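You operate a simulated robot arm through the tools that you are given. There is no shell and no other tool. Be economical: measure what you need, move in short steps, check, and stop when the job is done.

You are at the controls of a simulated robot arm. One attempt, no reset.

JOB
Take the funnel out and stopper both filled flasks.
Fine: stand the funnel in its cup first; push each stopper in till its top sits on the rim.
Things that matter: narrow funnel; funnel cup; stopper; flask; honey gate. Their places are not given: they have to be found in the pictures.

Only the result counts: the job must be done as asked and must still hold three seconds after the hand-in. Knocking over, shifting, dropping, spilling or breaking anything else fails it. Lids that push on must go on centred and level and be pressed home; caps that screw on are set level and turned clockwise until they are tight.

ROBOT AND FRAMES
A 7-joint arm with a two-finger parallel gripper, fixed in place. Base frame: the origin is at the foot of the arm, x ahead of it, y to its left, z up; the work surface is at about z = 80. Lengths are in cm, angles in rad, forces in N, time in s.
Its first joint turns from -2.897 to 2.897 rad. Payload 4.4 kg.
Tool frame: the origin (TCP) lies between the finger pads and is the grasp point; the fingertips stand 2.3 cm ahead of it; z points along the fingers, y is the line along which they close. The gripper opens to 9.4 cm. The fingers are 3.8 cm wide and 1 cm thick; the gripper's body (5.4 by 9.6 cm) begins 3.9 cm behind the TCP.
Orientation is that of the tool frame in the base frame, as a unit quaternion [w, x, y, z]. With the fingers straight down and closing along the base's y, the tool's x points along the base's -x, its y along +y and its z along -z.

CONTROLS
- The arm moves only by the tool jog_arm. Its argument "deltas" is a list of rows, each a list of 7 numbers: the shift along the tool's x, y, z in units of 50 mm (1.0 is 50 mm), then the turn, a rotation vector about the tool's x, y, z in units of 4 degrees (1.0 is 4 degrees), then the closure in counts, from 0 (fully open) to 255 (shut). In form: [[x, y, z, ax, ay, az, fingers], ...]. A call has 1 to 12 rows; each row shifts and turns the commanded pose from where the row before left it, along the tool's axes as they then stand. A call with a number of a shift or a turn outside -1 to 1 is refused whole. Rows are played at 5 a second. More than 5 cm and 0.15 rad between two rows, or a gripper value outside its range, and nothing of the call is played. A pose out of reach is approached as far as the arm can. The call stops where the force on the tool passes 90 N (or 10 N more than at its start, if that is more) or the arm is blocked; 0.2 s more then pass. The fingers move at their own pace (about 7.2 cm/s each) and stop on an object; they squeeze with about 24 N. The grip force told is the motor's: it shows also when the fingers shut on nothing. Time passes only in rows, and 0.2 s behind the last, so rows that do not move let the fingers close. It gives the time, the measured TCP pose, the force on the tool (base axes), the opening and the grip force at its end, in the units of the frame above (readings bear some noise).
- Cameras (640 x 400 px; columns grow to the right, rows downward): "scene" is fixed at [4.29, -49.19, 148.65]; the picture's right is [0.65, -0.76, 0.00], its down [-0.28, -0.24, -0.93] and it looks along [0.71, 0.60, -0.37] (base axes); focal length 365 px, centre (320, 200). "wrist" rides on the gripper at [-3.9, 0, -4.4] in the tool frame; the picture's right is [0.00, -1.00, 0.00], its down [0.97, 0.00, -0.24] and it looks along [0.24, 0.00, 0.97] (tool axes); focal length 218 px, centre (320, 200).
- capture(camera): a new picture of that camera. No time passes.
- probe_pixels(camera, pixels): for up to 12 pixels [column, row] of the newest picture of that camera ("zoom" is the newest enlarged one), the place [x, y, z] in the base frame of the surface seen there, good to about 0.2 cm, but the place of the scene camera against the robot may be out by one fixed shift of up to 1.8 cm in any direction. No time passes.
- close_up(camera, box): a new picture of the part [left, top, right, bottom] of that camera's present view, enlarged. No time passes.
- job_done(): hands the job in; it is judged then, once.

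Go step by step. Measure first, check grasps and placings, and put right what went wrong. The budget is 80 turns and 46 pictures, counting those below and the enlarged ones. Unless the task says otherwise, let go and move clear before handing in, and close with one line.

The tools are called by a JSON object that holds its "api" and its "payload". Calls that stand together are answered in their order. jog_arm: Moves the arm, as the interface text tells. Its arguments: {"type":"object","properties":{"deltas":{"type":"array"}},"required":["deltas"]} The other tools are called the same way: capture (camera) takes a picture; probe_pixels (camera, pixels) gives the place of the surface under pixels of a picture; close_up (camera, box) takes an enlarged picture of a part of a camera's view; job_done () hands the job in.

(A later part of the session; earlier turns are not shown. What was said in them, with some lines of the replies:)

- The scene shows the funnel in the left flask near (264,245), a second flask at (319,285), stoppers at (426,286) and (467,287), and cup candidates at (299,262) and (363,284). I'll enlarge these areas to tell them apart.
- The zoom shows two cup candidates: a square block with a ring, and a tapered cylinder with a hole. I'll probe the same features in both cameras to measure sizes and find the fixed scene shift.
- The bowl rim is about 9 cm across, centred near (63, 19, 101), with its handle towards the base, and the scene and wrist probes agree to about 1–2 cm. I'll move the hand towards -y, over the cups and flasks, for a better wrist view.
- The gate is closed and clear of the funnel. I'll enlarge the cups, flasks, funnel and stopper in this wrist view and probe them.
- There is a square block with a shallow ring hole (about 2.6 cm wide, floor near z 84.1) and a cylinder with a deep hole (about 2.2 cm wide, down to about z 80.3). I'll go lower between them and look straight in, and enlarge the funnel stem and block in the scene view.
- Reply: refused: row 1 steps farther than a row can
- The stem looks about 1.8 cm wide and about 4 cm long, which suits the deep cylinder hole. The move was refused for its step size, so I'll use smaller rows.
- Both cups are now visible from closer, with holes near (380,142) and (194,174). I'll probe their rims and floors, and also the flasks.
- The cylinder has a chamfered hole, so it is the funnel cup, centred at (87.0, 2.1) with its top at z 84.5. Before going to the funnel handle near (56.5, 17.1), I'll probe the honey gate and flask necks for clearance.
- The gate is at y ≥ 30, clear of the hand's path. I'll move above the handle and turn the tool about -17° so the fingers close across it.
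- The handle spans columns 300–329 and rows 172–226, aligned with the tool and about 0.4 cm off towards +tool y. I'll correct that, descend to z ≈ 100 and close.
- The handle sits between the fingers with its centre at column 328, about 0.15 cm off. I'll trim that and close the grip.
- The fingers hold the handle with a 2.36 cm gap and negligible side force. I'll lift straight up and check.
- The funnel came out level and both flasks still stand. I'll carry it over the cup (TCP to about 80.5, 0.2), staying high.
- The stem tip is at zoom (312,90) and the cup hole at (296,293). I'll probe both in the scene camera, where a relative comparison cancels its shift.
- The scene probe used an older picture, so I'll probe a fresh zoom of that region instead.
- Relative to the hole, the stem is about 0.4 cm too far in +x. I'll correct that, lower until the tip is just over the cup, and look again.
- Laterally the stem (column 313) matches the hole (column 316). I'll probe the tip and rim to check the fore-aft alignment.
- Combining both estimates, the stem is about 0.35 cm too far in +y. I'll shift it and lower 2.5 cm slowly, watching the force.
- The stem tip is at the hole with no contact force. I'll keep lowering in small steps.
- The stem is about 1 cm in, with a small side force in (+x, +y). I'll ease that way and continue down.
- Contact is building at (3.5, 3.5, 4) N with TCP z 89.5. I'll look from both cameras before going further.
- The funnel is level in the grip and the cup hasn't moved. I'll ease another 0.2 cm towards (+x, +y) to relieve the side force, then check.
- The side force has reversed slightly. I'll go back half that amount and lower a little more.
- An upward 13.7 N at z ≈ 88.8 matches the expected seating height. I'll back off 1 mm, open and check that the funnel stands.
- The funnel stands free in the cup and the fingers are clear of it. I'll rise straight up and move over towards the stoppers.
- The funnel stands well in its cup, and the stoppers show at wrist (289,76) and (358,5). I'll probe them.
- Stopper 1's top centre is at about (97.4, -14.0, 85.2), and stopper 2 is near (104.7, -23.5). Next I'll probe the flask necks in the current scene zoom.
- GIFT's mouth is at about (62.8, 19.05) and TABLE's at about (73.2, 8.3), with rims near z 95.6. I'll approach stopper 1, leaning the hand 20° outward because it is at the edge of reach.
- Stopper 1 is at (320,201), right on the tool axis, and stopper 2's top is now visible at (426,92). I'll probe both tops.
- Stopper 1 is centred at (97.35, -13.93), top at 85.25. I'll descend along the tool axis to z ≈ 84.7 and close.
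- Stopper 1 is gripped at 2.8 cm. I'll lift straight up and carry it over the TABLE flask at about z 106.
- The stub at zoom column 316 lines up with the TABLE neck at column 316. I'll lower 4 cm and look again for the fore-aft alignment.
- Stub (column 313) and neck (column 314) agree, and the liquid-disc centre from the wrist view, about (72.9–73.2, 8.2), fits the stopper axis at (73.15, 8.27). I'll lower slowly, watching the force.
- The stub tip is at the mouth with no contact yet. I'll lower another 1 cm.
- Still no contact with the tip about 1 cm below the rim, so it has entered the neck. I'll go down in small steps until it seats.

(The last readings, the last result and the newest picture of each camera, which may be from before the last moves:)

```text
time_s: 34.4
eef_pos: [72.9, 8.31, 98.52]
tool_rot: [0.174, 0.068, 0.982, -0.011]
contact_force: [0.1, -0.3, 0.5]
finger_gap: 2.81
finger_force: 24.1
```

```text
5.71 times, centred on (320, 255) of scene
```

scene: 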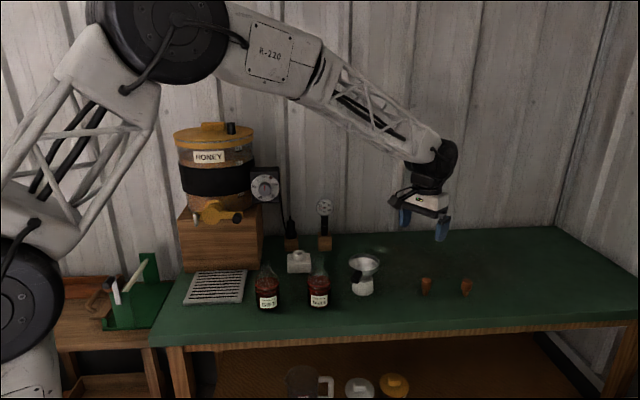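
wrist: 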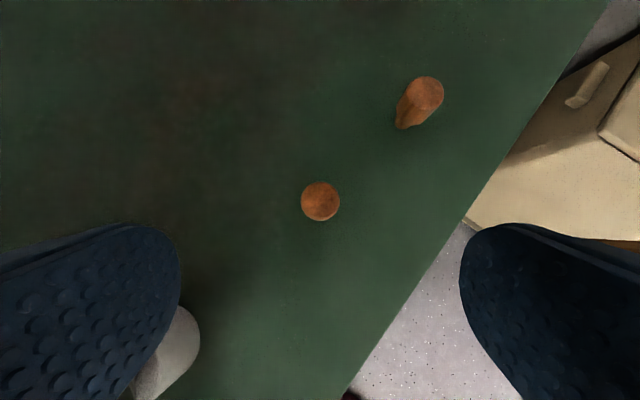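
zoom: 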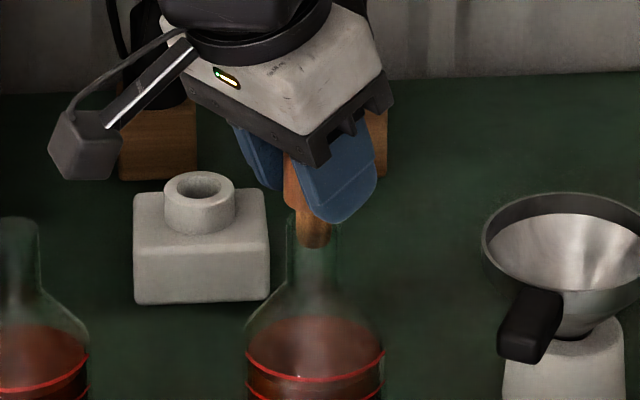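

The stub shows inside the neck (bottom at row 247) and the head is about 0.5 cm above the rim. I'll continue until contact.

{"api": "jog_arm", "payload": {"deltas": [[0.0137, 0, 0.0376, 0, 0, 0, 255], [0.0137, 0, 0.0376, 0, 0, 0, 255], [0.0137, 0, 0.0376, 0, 0, 0, 255], [0, 0, 0, 0, 0, 0, 255]]}}

```text
time_s: 35.4
eef_pos: [72.98, 8.31, 97.87]
tool_rot: [0.174, 0.07, 0.982, -0.012]
contact_force: [0.1, 0.6, 0.7]
finger_gap: 2.8
finger_force: 24.2
```

{"api": "jog_arm", "payload": {"deltas": [[0.0137, 0, 0.0376, 0, 0, 0, 255], [0.0137, 0, 0.0376, 0, 0, 0, 255], [0, 0, 0, 0, 0, 0, 255]]}}

```text
time_s: 36.2
eef_pos: [73.03, 8.27, 97.55]
tool_rot: [0.175, 0.069, 0.982, -0.012]
contact_force: [-2.8, -1.0, 3.6]
finger_gap: 2.8
finger_force: 24.1
```

Contact begins with a slight -x push. I'll ease 0.1 cm inward and press further.

{"api": "jog_arm", "payload": {"deltas": [[0.019, 0, -0.007, 0, 0, 0, 255], [0.0137, 0, 0.0376, 0, 0, 0, 255], [0.0137, 0, 0.0376, 0, 0, 0, 255], [0, 0, 0, 0, 0, 0, 255]]}}

{"api": "close_up", "payload": {"camera": "scene", "box": [290, 220, 350, 290]}}

```text
time_s: 37.2
eef_pos: [72.82, 8.38, 97.43]
tool_rot: [0.176, 0.069, 0.982, -0.011]
contact_force: [-9.3, -9.5, 62.3]
finger_gap: 2.81
finger_force: 24.3
```

```text
5.71 times, centred on (320, 255) of scene
```

zoom: 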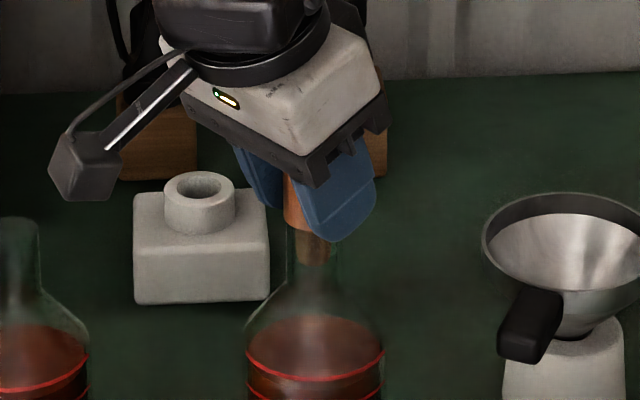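

An upward 62 N with no further travel, and the head's lower edge at the rim row, mean it is seated. I'll relieve the force, open and back off.

{"api": "jog_arm", "payload": {"deltas": [[-0.0205, 0, -0.056, 0, 0, 0, 255], [0, 0, 0, 0, 0, 0, 200], [0, 0, 0, 0, 0, 0, 120], [0, 0, 0, 0, 0, 0, 0], [0, 0, 0, 0, 0, 0, 0], [0, 0, -0.4, 0, 0, 0, 0], [0, 0, -0.8, 0, 0, 0, 0], [0, 0, -0.8, 0, 0, 0, 0]]}}

{"api": "close_up", "payload": {"camera": "scene", "box": [255, 220, 345, 310]}}

```text
time_s: 39.0
eef_pos: [69.12, 8.73, 106.53]
tool_rot: [0.173, 0.07, 0.982, -0.012]
contact_force: [-0.6, 0.1, -0.2]
finger_gap: 9.41
finger_force: 0.0
```

```text
4.44 times, centred on (300, 265) of scene
```

zoom: 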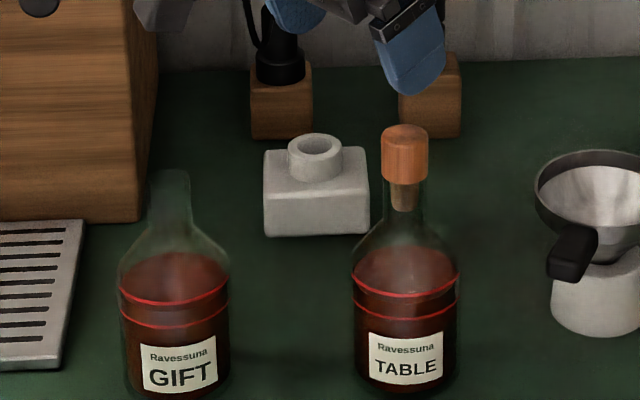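

The TABLE stopper is seated level. I'll now go to stopper 2 at (104.8, -23.35), turning a little and leaning the hand to 36° for reach.

{"api": "jog_arm", "payload": {"deltas": [[-0.535, -0.522, 0.452, 0, 0, 0, 0], [-0.535, -0.522, 0.452, 0, 0, 0, 0], [-0.535, -0.522, 0.452, 0, 0, 0, 0], [-0.535, -0.522, 0.452, 0, 0, 0, 0], [-0.535, -0.522, 0.452, 0, 0, 0, 0], [-0.535, -0.522, 0.452, 0, 0, 0, 0], [-0.535, -0.522, 0.452, 0, 0, 0, 0], [-0.535, -0.522, 0.452, 0, 0, 0, 0], [-0.535, -0.522, 0.452, 0, 0, 0, 0], [-0.535, -0.522, 0.452, 0, 0, 0, 0], [0, 0, 0, 0.376, 0, 1, 0]]}}

{"api": "jog_arm", "payload": {"deltas": [[0, 0, 0, 0, -1, 0, 0], [0, 0, 0, 0, -1, 0, 0], [0, 0, 0, 0, -1, 0, 0], [0, 0, 0, 0, -1, 0, 0], [0, 0, 0, 0, 0, 0, 0]]}}

{"api": "capture", "payload": {"camera": "wrist"}}

```text
time_s: 41.4
eef_pos: [98.15, -21.78, 94.85]
tool_rot: [0.174, 0.105, 0.979, -0.018]
contact_force: [-0.4, 0.2, -0.7]
finger_gap: 9.4
finger_force: 0.0
```

```text
time_s: 42.6
eef_pos: [98.38, -21.65, 94.73]
tool_rot: [0.309, 0.101, 0.945, -0.032]
contact_force: [0.9, -0.1, -0.4]
finger_gap: 9.4
finger_force: 0.0
```

```text
6 pictures are left
```

wrist: 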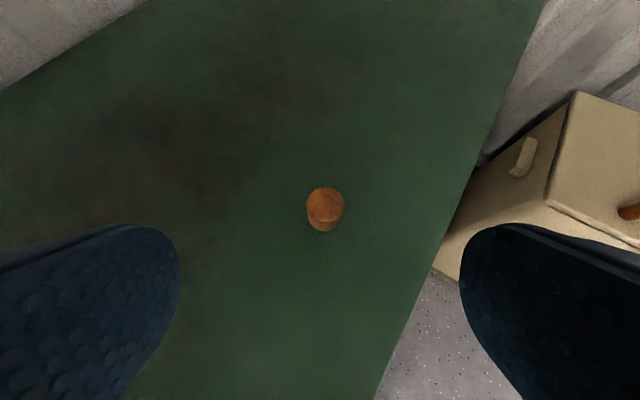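

Stopper 2's top shows at about (325,203). I'll probe it.

{"api": "probe_pixels", "payload": {"camera": "wrist", "pixels": [[325, 203], [308, 203], [342, 203], [325, 189], [325, 217]]}}

```text
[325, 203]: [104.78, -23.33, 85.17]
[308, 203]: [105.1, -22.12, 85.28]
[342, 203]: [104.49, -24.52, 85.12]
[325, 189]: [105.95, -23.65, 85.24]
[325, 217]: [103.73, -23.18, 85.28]
```

Target TCP is (104.7, -23.3, 84.7). I'll go in along the tool axis and close.

{"api": "jog_arm", "payload": {"deltas": [[0.128, -0.066, 0.8, 0, 0, 0, 0], [0, 0, 0.8, 0, 0, 0, 0], [0, 0, 0.784, 0, 0, 0, 0], [0, 0, 0, 0, 0, 0, 0], [0, 0, 0, 0, 0, 0, 120], [0, 0, 0, 0, 0, 0, 180], [0, 0, 0, 0, 0, 0, 255], [0, 0, 0, 0, 0, 0, 255], [0, 0, 0, 0, 0, 0, 255]]}}

```text
time_s: 44.6
eef_pos: [104.47, -23.35, 84.95]
tool_rot: [0.308, 0.102, 0.945, -0.032]
contact_force: [0.2, 0.8, 0.1]
finger_gap: 2.82
finger_force: 23.6
```

Stopper 2 is gripped at 2.82 cm. I'll lift it high to clear the TABLE stopper and carry it over GIFT.

{"api": "jog_arm", "payload": {"deltas": [[-0.567, 0, -0.774, 0, 0, 0, 255], [-0.567, 0, -0.774, 0, 0, 0, 255], [-0.567, 0, -0.774, 0, 0, 0, 255], [-0.567, 0, -0.774, 0, 0, 0, 255], [-0.567, 0, -0.774, 0, 0, 0, 255], [0.6223, 0.501, -0.454, 0, 0, 0, 255], [0.6223, 0.501, -0.454, 0, 0, 0, 255], [0.6223, 0.501, -0.454, 0, 0, 0, 255], [0.6223, 0.501, -0.454, 0, 0, 0, 255], [0.6223, 0.501, -0.454, 0, 0, 0, 255], [0.6223, 0.501, -0.454, 0, 0, 0, 255], [0.6223, 0.501, -0.454, 0, 0, 0, 255]]}}

{"api": "jog_arm", "payload": {"deltas": [[0.6223, 0.501, -0.454, 0, 0, 0, 255], [0.6223, 0.501, -0.454, 0, 0, 0, 255], [0.6223, 0.501, -0.454, 0, 0, 0, 255], [0.6223, 0.501, -0.454, 0, 0, 0, 255], [0.6223, 0.501, -0.454, 0, 0, 0, 255], [0.6223, 0.501, -0.454, 0, 0, 0, 255], [0, 0, 0, 0, 0, 0, 255]]}}

```text
time_s: 47.2
eef_pos: [82.09, -0.42, 108.51]
tool_rot: [0.308, 0.102, 0.945, -0.033]
contact_force: [0.3, 0.7, -0.4]
finger_gap: 2.82
finger_force: 23.9
```

```text
time_s: 48.8
eef_pos: [62.94, 19.09, 108.74]
tool_rot: [0.308, 0.101, 0.945, -0.032]
contact_force: [0.5, -0.5, 0.0]
finger_gap: 2.8
finger_force: 24.4
```

I'm over GIFT but about 0.55 cm far in x. I'll correct that, lower until the stub is just above the rim, and look.

{"api": "jog_arm", "payload": {"deltas": [[0.486, -0.013, 0.573, 0, 0, 0, 255], [0.486, -0.013, 0.573, 0, 0, 0, 255], [0, 0, 0, 0, 0, 0, 255]]}}

{"api": "close_up", "payload": {"camera": "scene", "box": [236, 220, 296, 290]}}

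```text
time_s: 49.6
eef_pos: [62.07, 19.07, 101.18]
tool_rot: [0.308, 0.101, 0.945, -0.032]
contact_force: [-0.1, -0.3, 0.1]
finger_gap: 2.81
finger_force: 23.9
```

```text
5.71 times, centred on (266, 255) of scene
```

zoom: 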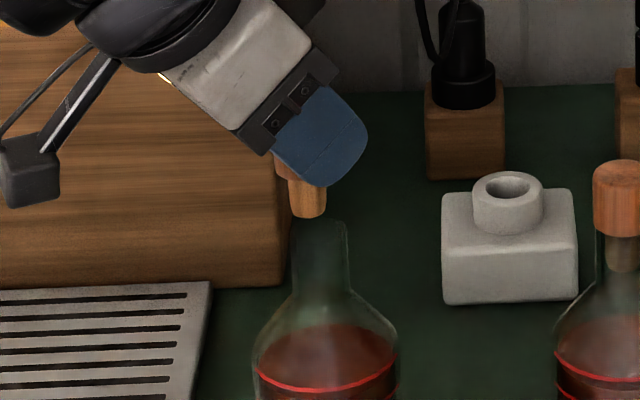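

The stub centre (column 308) is about 0.55 cm left of the neck centre (column 320). I'll probe the stub and the seated TABLE stopper in this zoom for a relative fix.

{"api": "probe_pixels", "payload": {"camera": "zoom", "pixels": [[308, 205], [308, 212], [300, 208], [317, 208], [308, 198], [615, 200], [615, 215], [615, 230], [280, 170], [285, 178], [325, 390], [615, 175]]}}

```text
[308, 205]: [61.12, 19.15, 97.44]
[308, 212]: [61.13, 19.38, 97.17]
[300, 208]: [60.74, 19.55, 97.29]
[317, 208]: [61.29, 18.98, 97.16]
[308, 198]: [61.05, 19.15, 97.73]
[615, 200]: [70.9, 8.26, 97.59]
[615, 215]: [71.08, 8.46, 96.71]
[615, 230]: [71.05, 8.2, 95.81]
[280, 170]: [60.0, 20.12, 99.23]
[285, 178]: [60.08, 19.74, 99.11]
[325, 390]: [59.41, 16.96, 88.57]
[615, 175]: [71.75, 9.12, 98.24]
```

Pixels, probes and funnel data agree on a correction of about (+0.45, -0.07) cm. I'll apply it, lower 0.8 cm, and check once more.

{"api": "jog_arm", "payload": {"deltas": [[0.021, 0.005, 0.183, 0, 0, 0, 255], [0, 0, 0, 0, 0, 0, 255]]}}

{"api": "close_up", "payload": {"camera": "scene", "box": [251, 240, 285, 275]}}

```text
time_s: 50.2
eef_pos: [62.52, 19.01, 100.42]
tool_rot: [0.308, 0.102, 0.945, -0.033]
contact_force: [-0.1, 0.3, 0.2]
finger_gap: 2.83
finger_force: 23.6
```

```text
11.43 times, centred on (268, 258) of scene
```

zoom: 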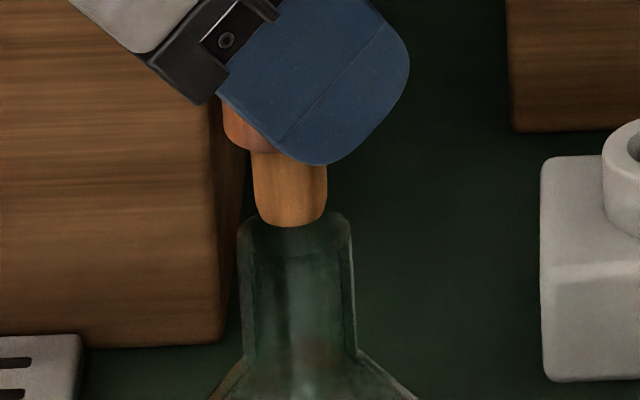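

The stub (centre column 290) is within 0.1 cm of the neck centre (column 294), and its height gap matches a well-aligned pose. I'll nudge 0.1 cm and lower 1.5 cm slowly.

{"api": "jog_arm", "payload": {"deltas": [[-0.013, -0.012, 0.009, 0, 0, 0, 255], [0.0354, 0, 0.0484, 0, 0, 0, 255], [0.0354, 0, 0.0484, 0, 0, 0, 255], [0.0354, 0, 0.0484, 0, 0, 0, 255], [0.0354, 0, 0.0484, 0, 0, 0, 255], [0.0354, 0, 0.0484, 0, 0, 0, 255], [0, 0, 0, 0, 0, 0, 255]]}}

```text
time_s: 51.8
eef_pos: [62.66, 19.01, 98.93]
tool_rot: [0.309, 0.1, 0.945, -0.032]
contact_force: [0.0, 0.3, -0.5]
finger_gap: 2.79
finger_force: 23.7
```

There is no contact about 0.9 cm into the neck, so I'll continue down gently.

{"api": "jog_arm", "payload": {"deltas": [[0.0236, 0, 0.0323, 0, 0, 0, 255], [0.0236, 0, 0.0323, 0, 0, 0, 255], [0.0236, 0, 0.0323, 0, 0, 0, 255], [0.0236, 0, 0.0323, 0, 0, 0, 255], [0.0236, 0, 0.0323, 0, 0, 0, 255], [0, 0, 0, 0, 0, 0, 255]]}}

```text
time_s: 53.2
eef_pos: [62.64, 19.1, 97.98]
tool_rot: [0.308, 0.101, 0.946, -0.033]
contact_force: [-0.6, 0.6, -0.2]
finger_gap: 2.82
finger_force: 23.8
```

Still free and near the expected seat at about 97.7, so I'll take small pressing steps.

{"api": "jog_arm", "payload": {"deltas": [[0.0236, 0, 0.0323, 0, 0, 0, 255], [0.0236, 0, 0.0323, 0, 0, 0, 255], [0, 0, 0, 0, 0, 0, 255]]}}

```text
time_s: 54.0
eef_pos: [62.64, 19.06, 97.51]
tool_rot: [0.31, 0.103, 0.945, -0.033]
contact_force: [-6.7, -1.3, 25.2]
finger_gap: 2.86
finger_force: 24.0
```

Seating contact is at 25 N. One more small press to match the first stopper, then a look.

{"api": "jog_arm", "payload": {"deltas": [[0.0236, 0, 0.0323, 0, 0, 0, 255], [0, 0, 0, 0, 0, 0, 255]]}}

{"api": "close_up", "payload": {"camera": "scene", "box": [251, 240, 285, 275]}}

```text
time_s: 54.6
eef_pos: [62.61, 19.12, 97.63]
tool_rot: [0.31, 0.102, 0.945, -0.032]
contact_force: [-10.2, 0.7, 55.0]
finger_gap: 2.86
finger_force: 24.1
```

```text
11.43 times, centred on (268, 258) of scene
```

zoom: 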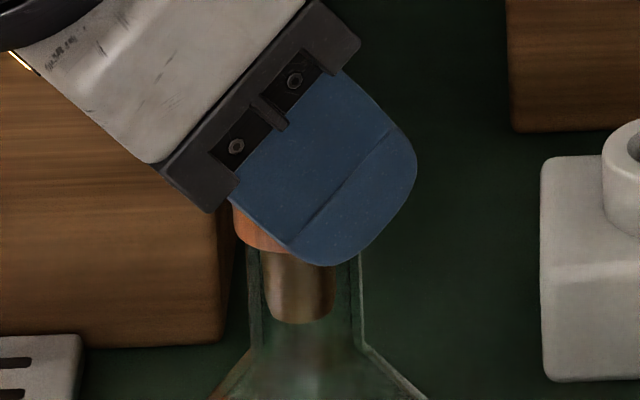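

The head sits on the rim with 55 N and no further travel. I'll relieve, open, and back out along the tool axis.

{"api": "jog_arm", "payload": {"deltas": [[-0.0236, 0, -0.0323, 0, 0, 0, 255], [-0.008, 0, -0.012, 0, 0, 0, 255], [0, 0, 0, 0, 0, 0, 200], [0, 0, 0, 0, 0, 0, 120], [0, 0, 0, 0, 0, 0, 0], [0, 0, 0, 0, 0, 0, 0], [0, 0, -0.4, 0, 0, 0, 0], [0, 0, -0.8, 0, 0, 0, 0], [0, 0, -0.8, 0, 0, 0, 0], [0, 0, -0.8, 0, 0, 0, 0]]}}

{"api": "close_up", "payload": {"camera": "scene", "box": [245, 230, 345, 315]}}

```text
time_s: 56.8
eef_pos: [54.74, 20.82, 108.69]
tool_rot: [0.308, 0.102, 0.945, -0.033]
contact_force: [-0.4, 0.6, 0.3]
finger_gap: 9.38
finger_force: 0.1
```

```text
4.71 times, centred on (295, 272) of scene
```

zoom: 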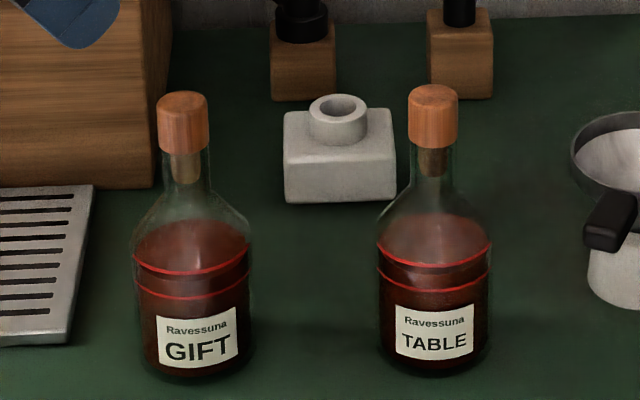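

Both stoppers look seated and the flasks stand. One enlarged look at the GIFT head will confirm it is level and home.

{"api": "close_up", "payload": {"camera": "scene", "box": [250, 242, 286, 275]}}

{"api": "probe_pixels", "payload": {"camera": "zoom", "pixels": [[287, 120], [287, 160], [287, 75], [260, 95], [310, 95]]}}

```text
12.12 times, centred on (268, 258) of scene
```

zoom: 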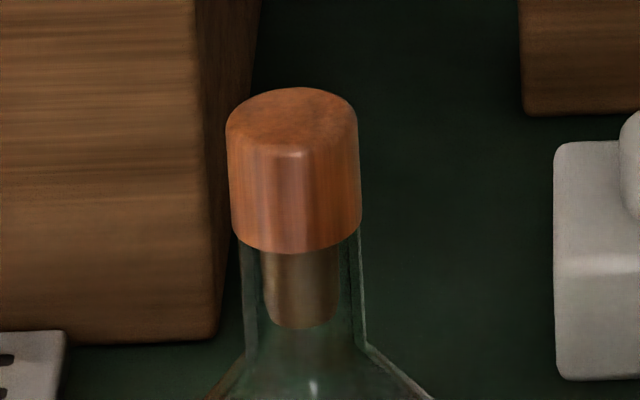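

```text
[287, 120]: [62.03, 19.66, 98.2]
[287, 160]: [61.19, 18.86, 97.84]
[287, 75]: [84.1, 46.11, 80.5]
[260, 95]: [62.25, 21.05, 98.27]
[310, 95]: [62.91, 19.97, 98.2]
```

Both stoppers sit level on their rims with matching tops (98.2 and 98.24), the funnel stands in its cup, and the hand is open and clear. Handing in.

{"api": "job_done", "payload": {}}

```text
The job is handed in.
```

The job is handed in: the funnel stands in its cup, and both flasks are stoppered with the stoppers pressed down onto their rims.
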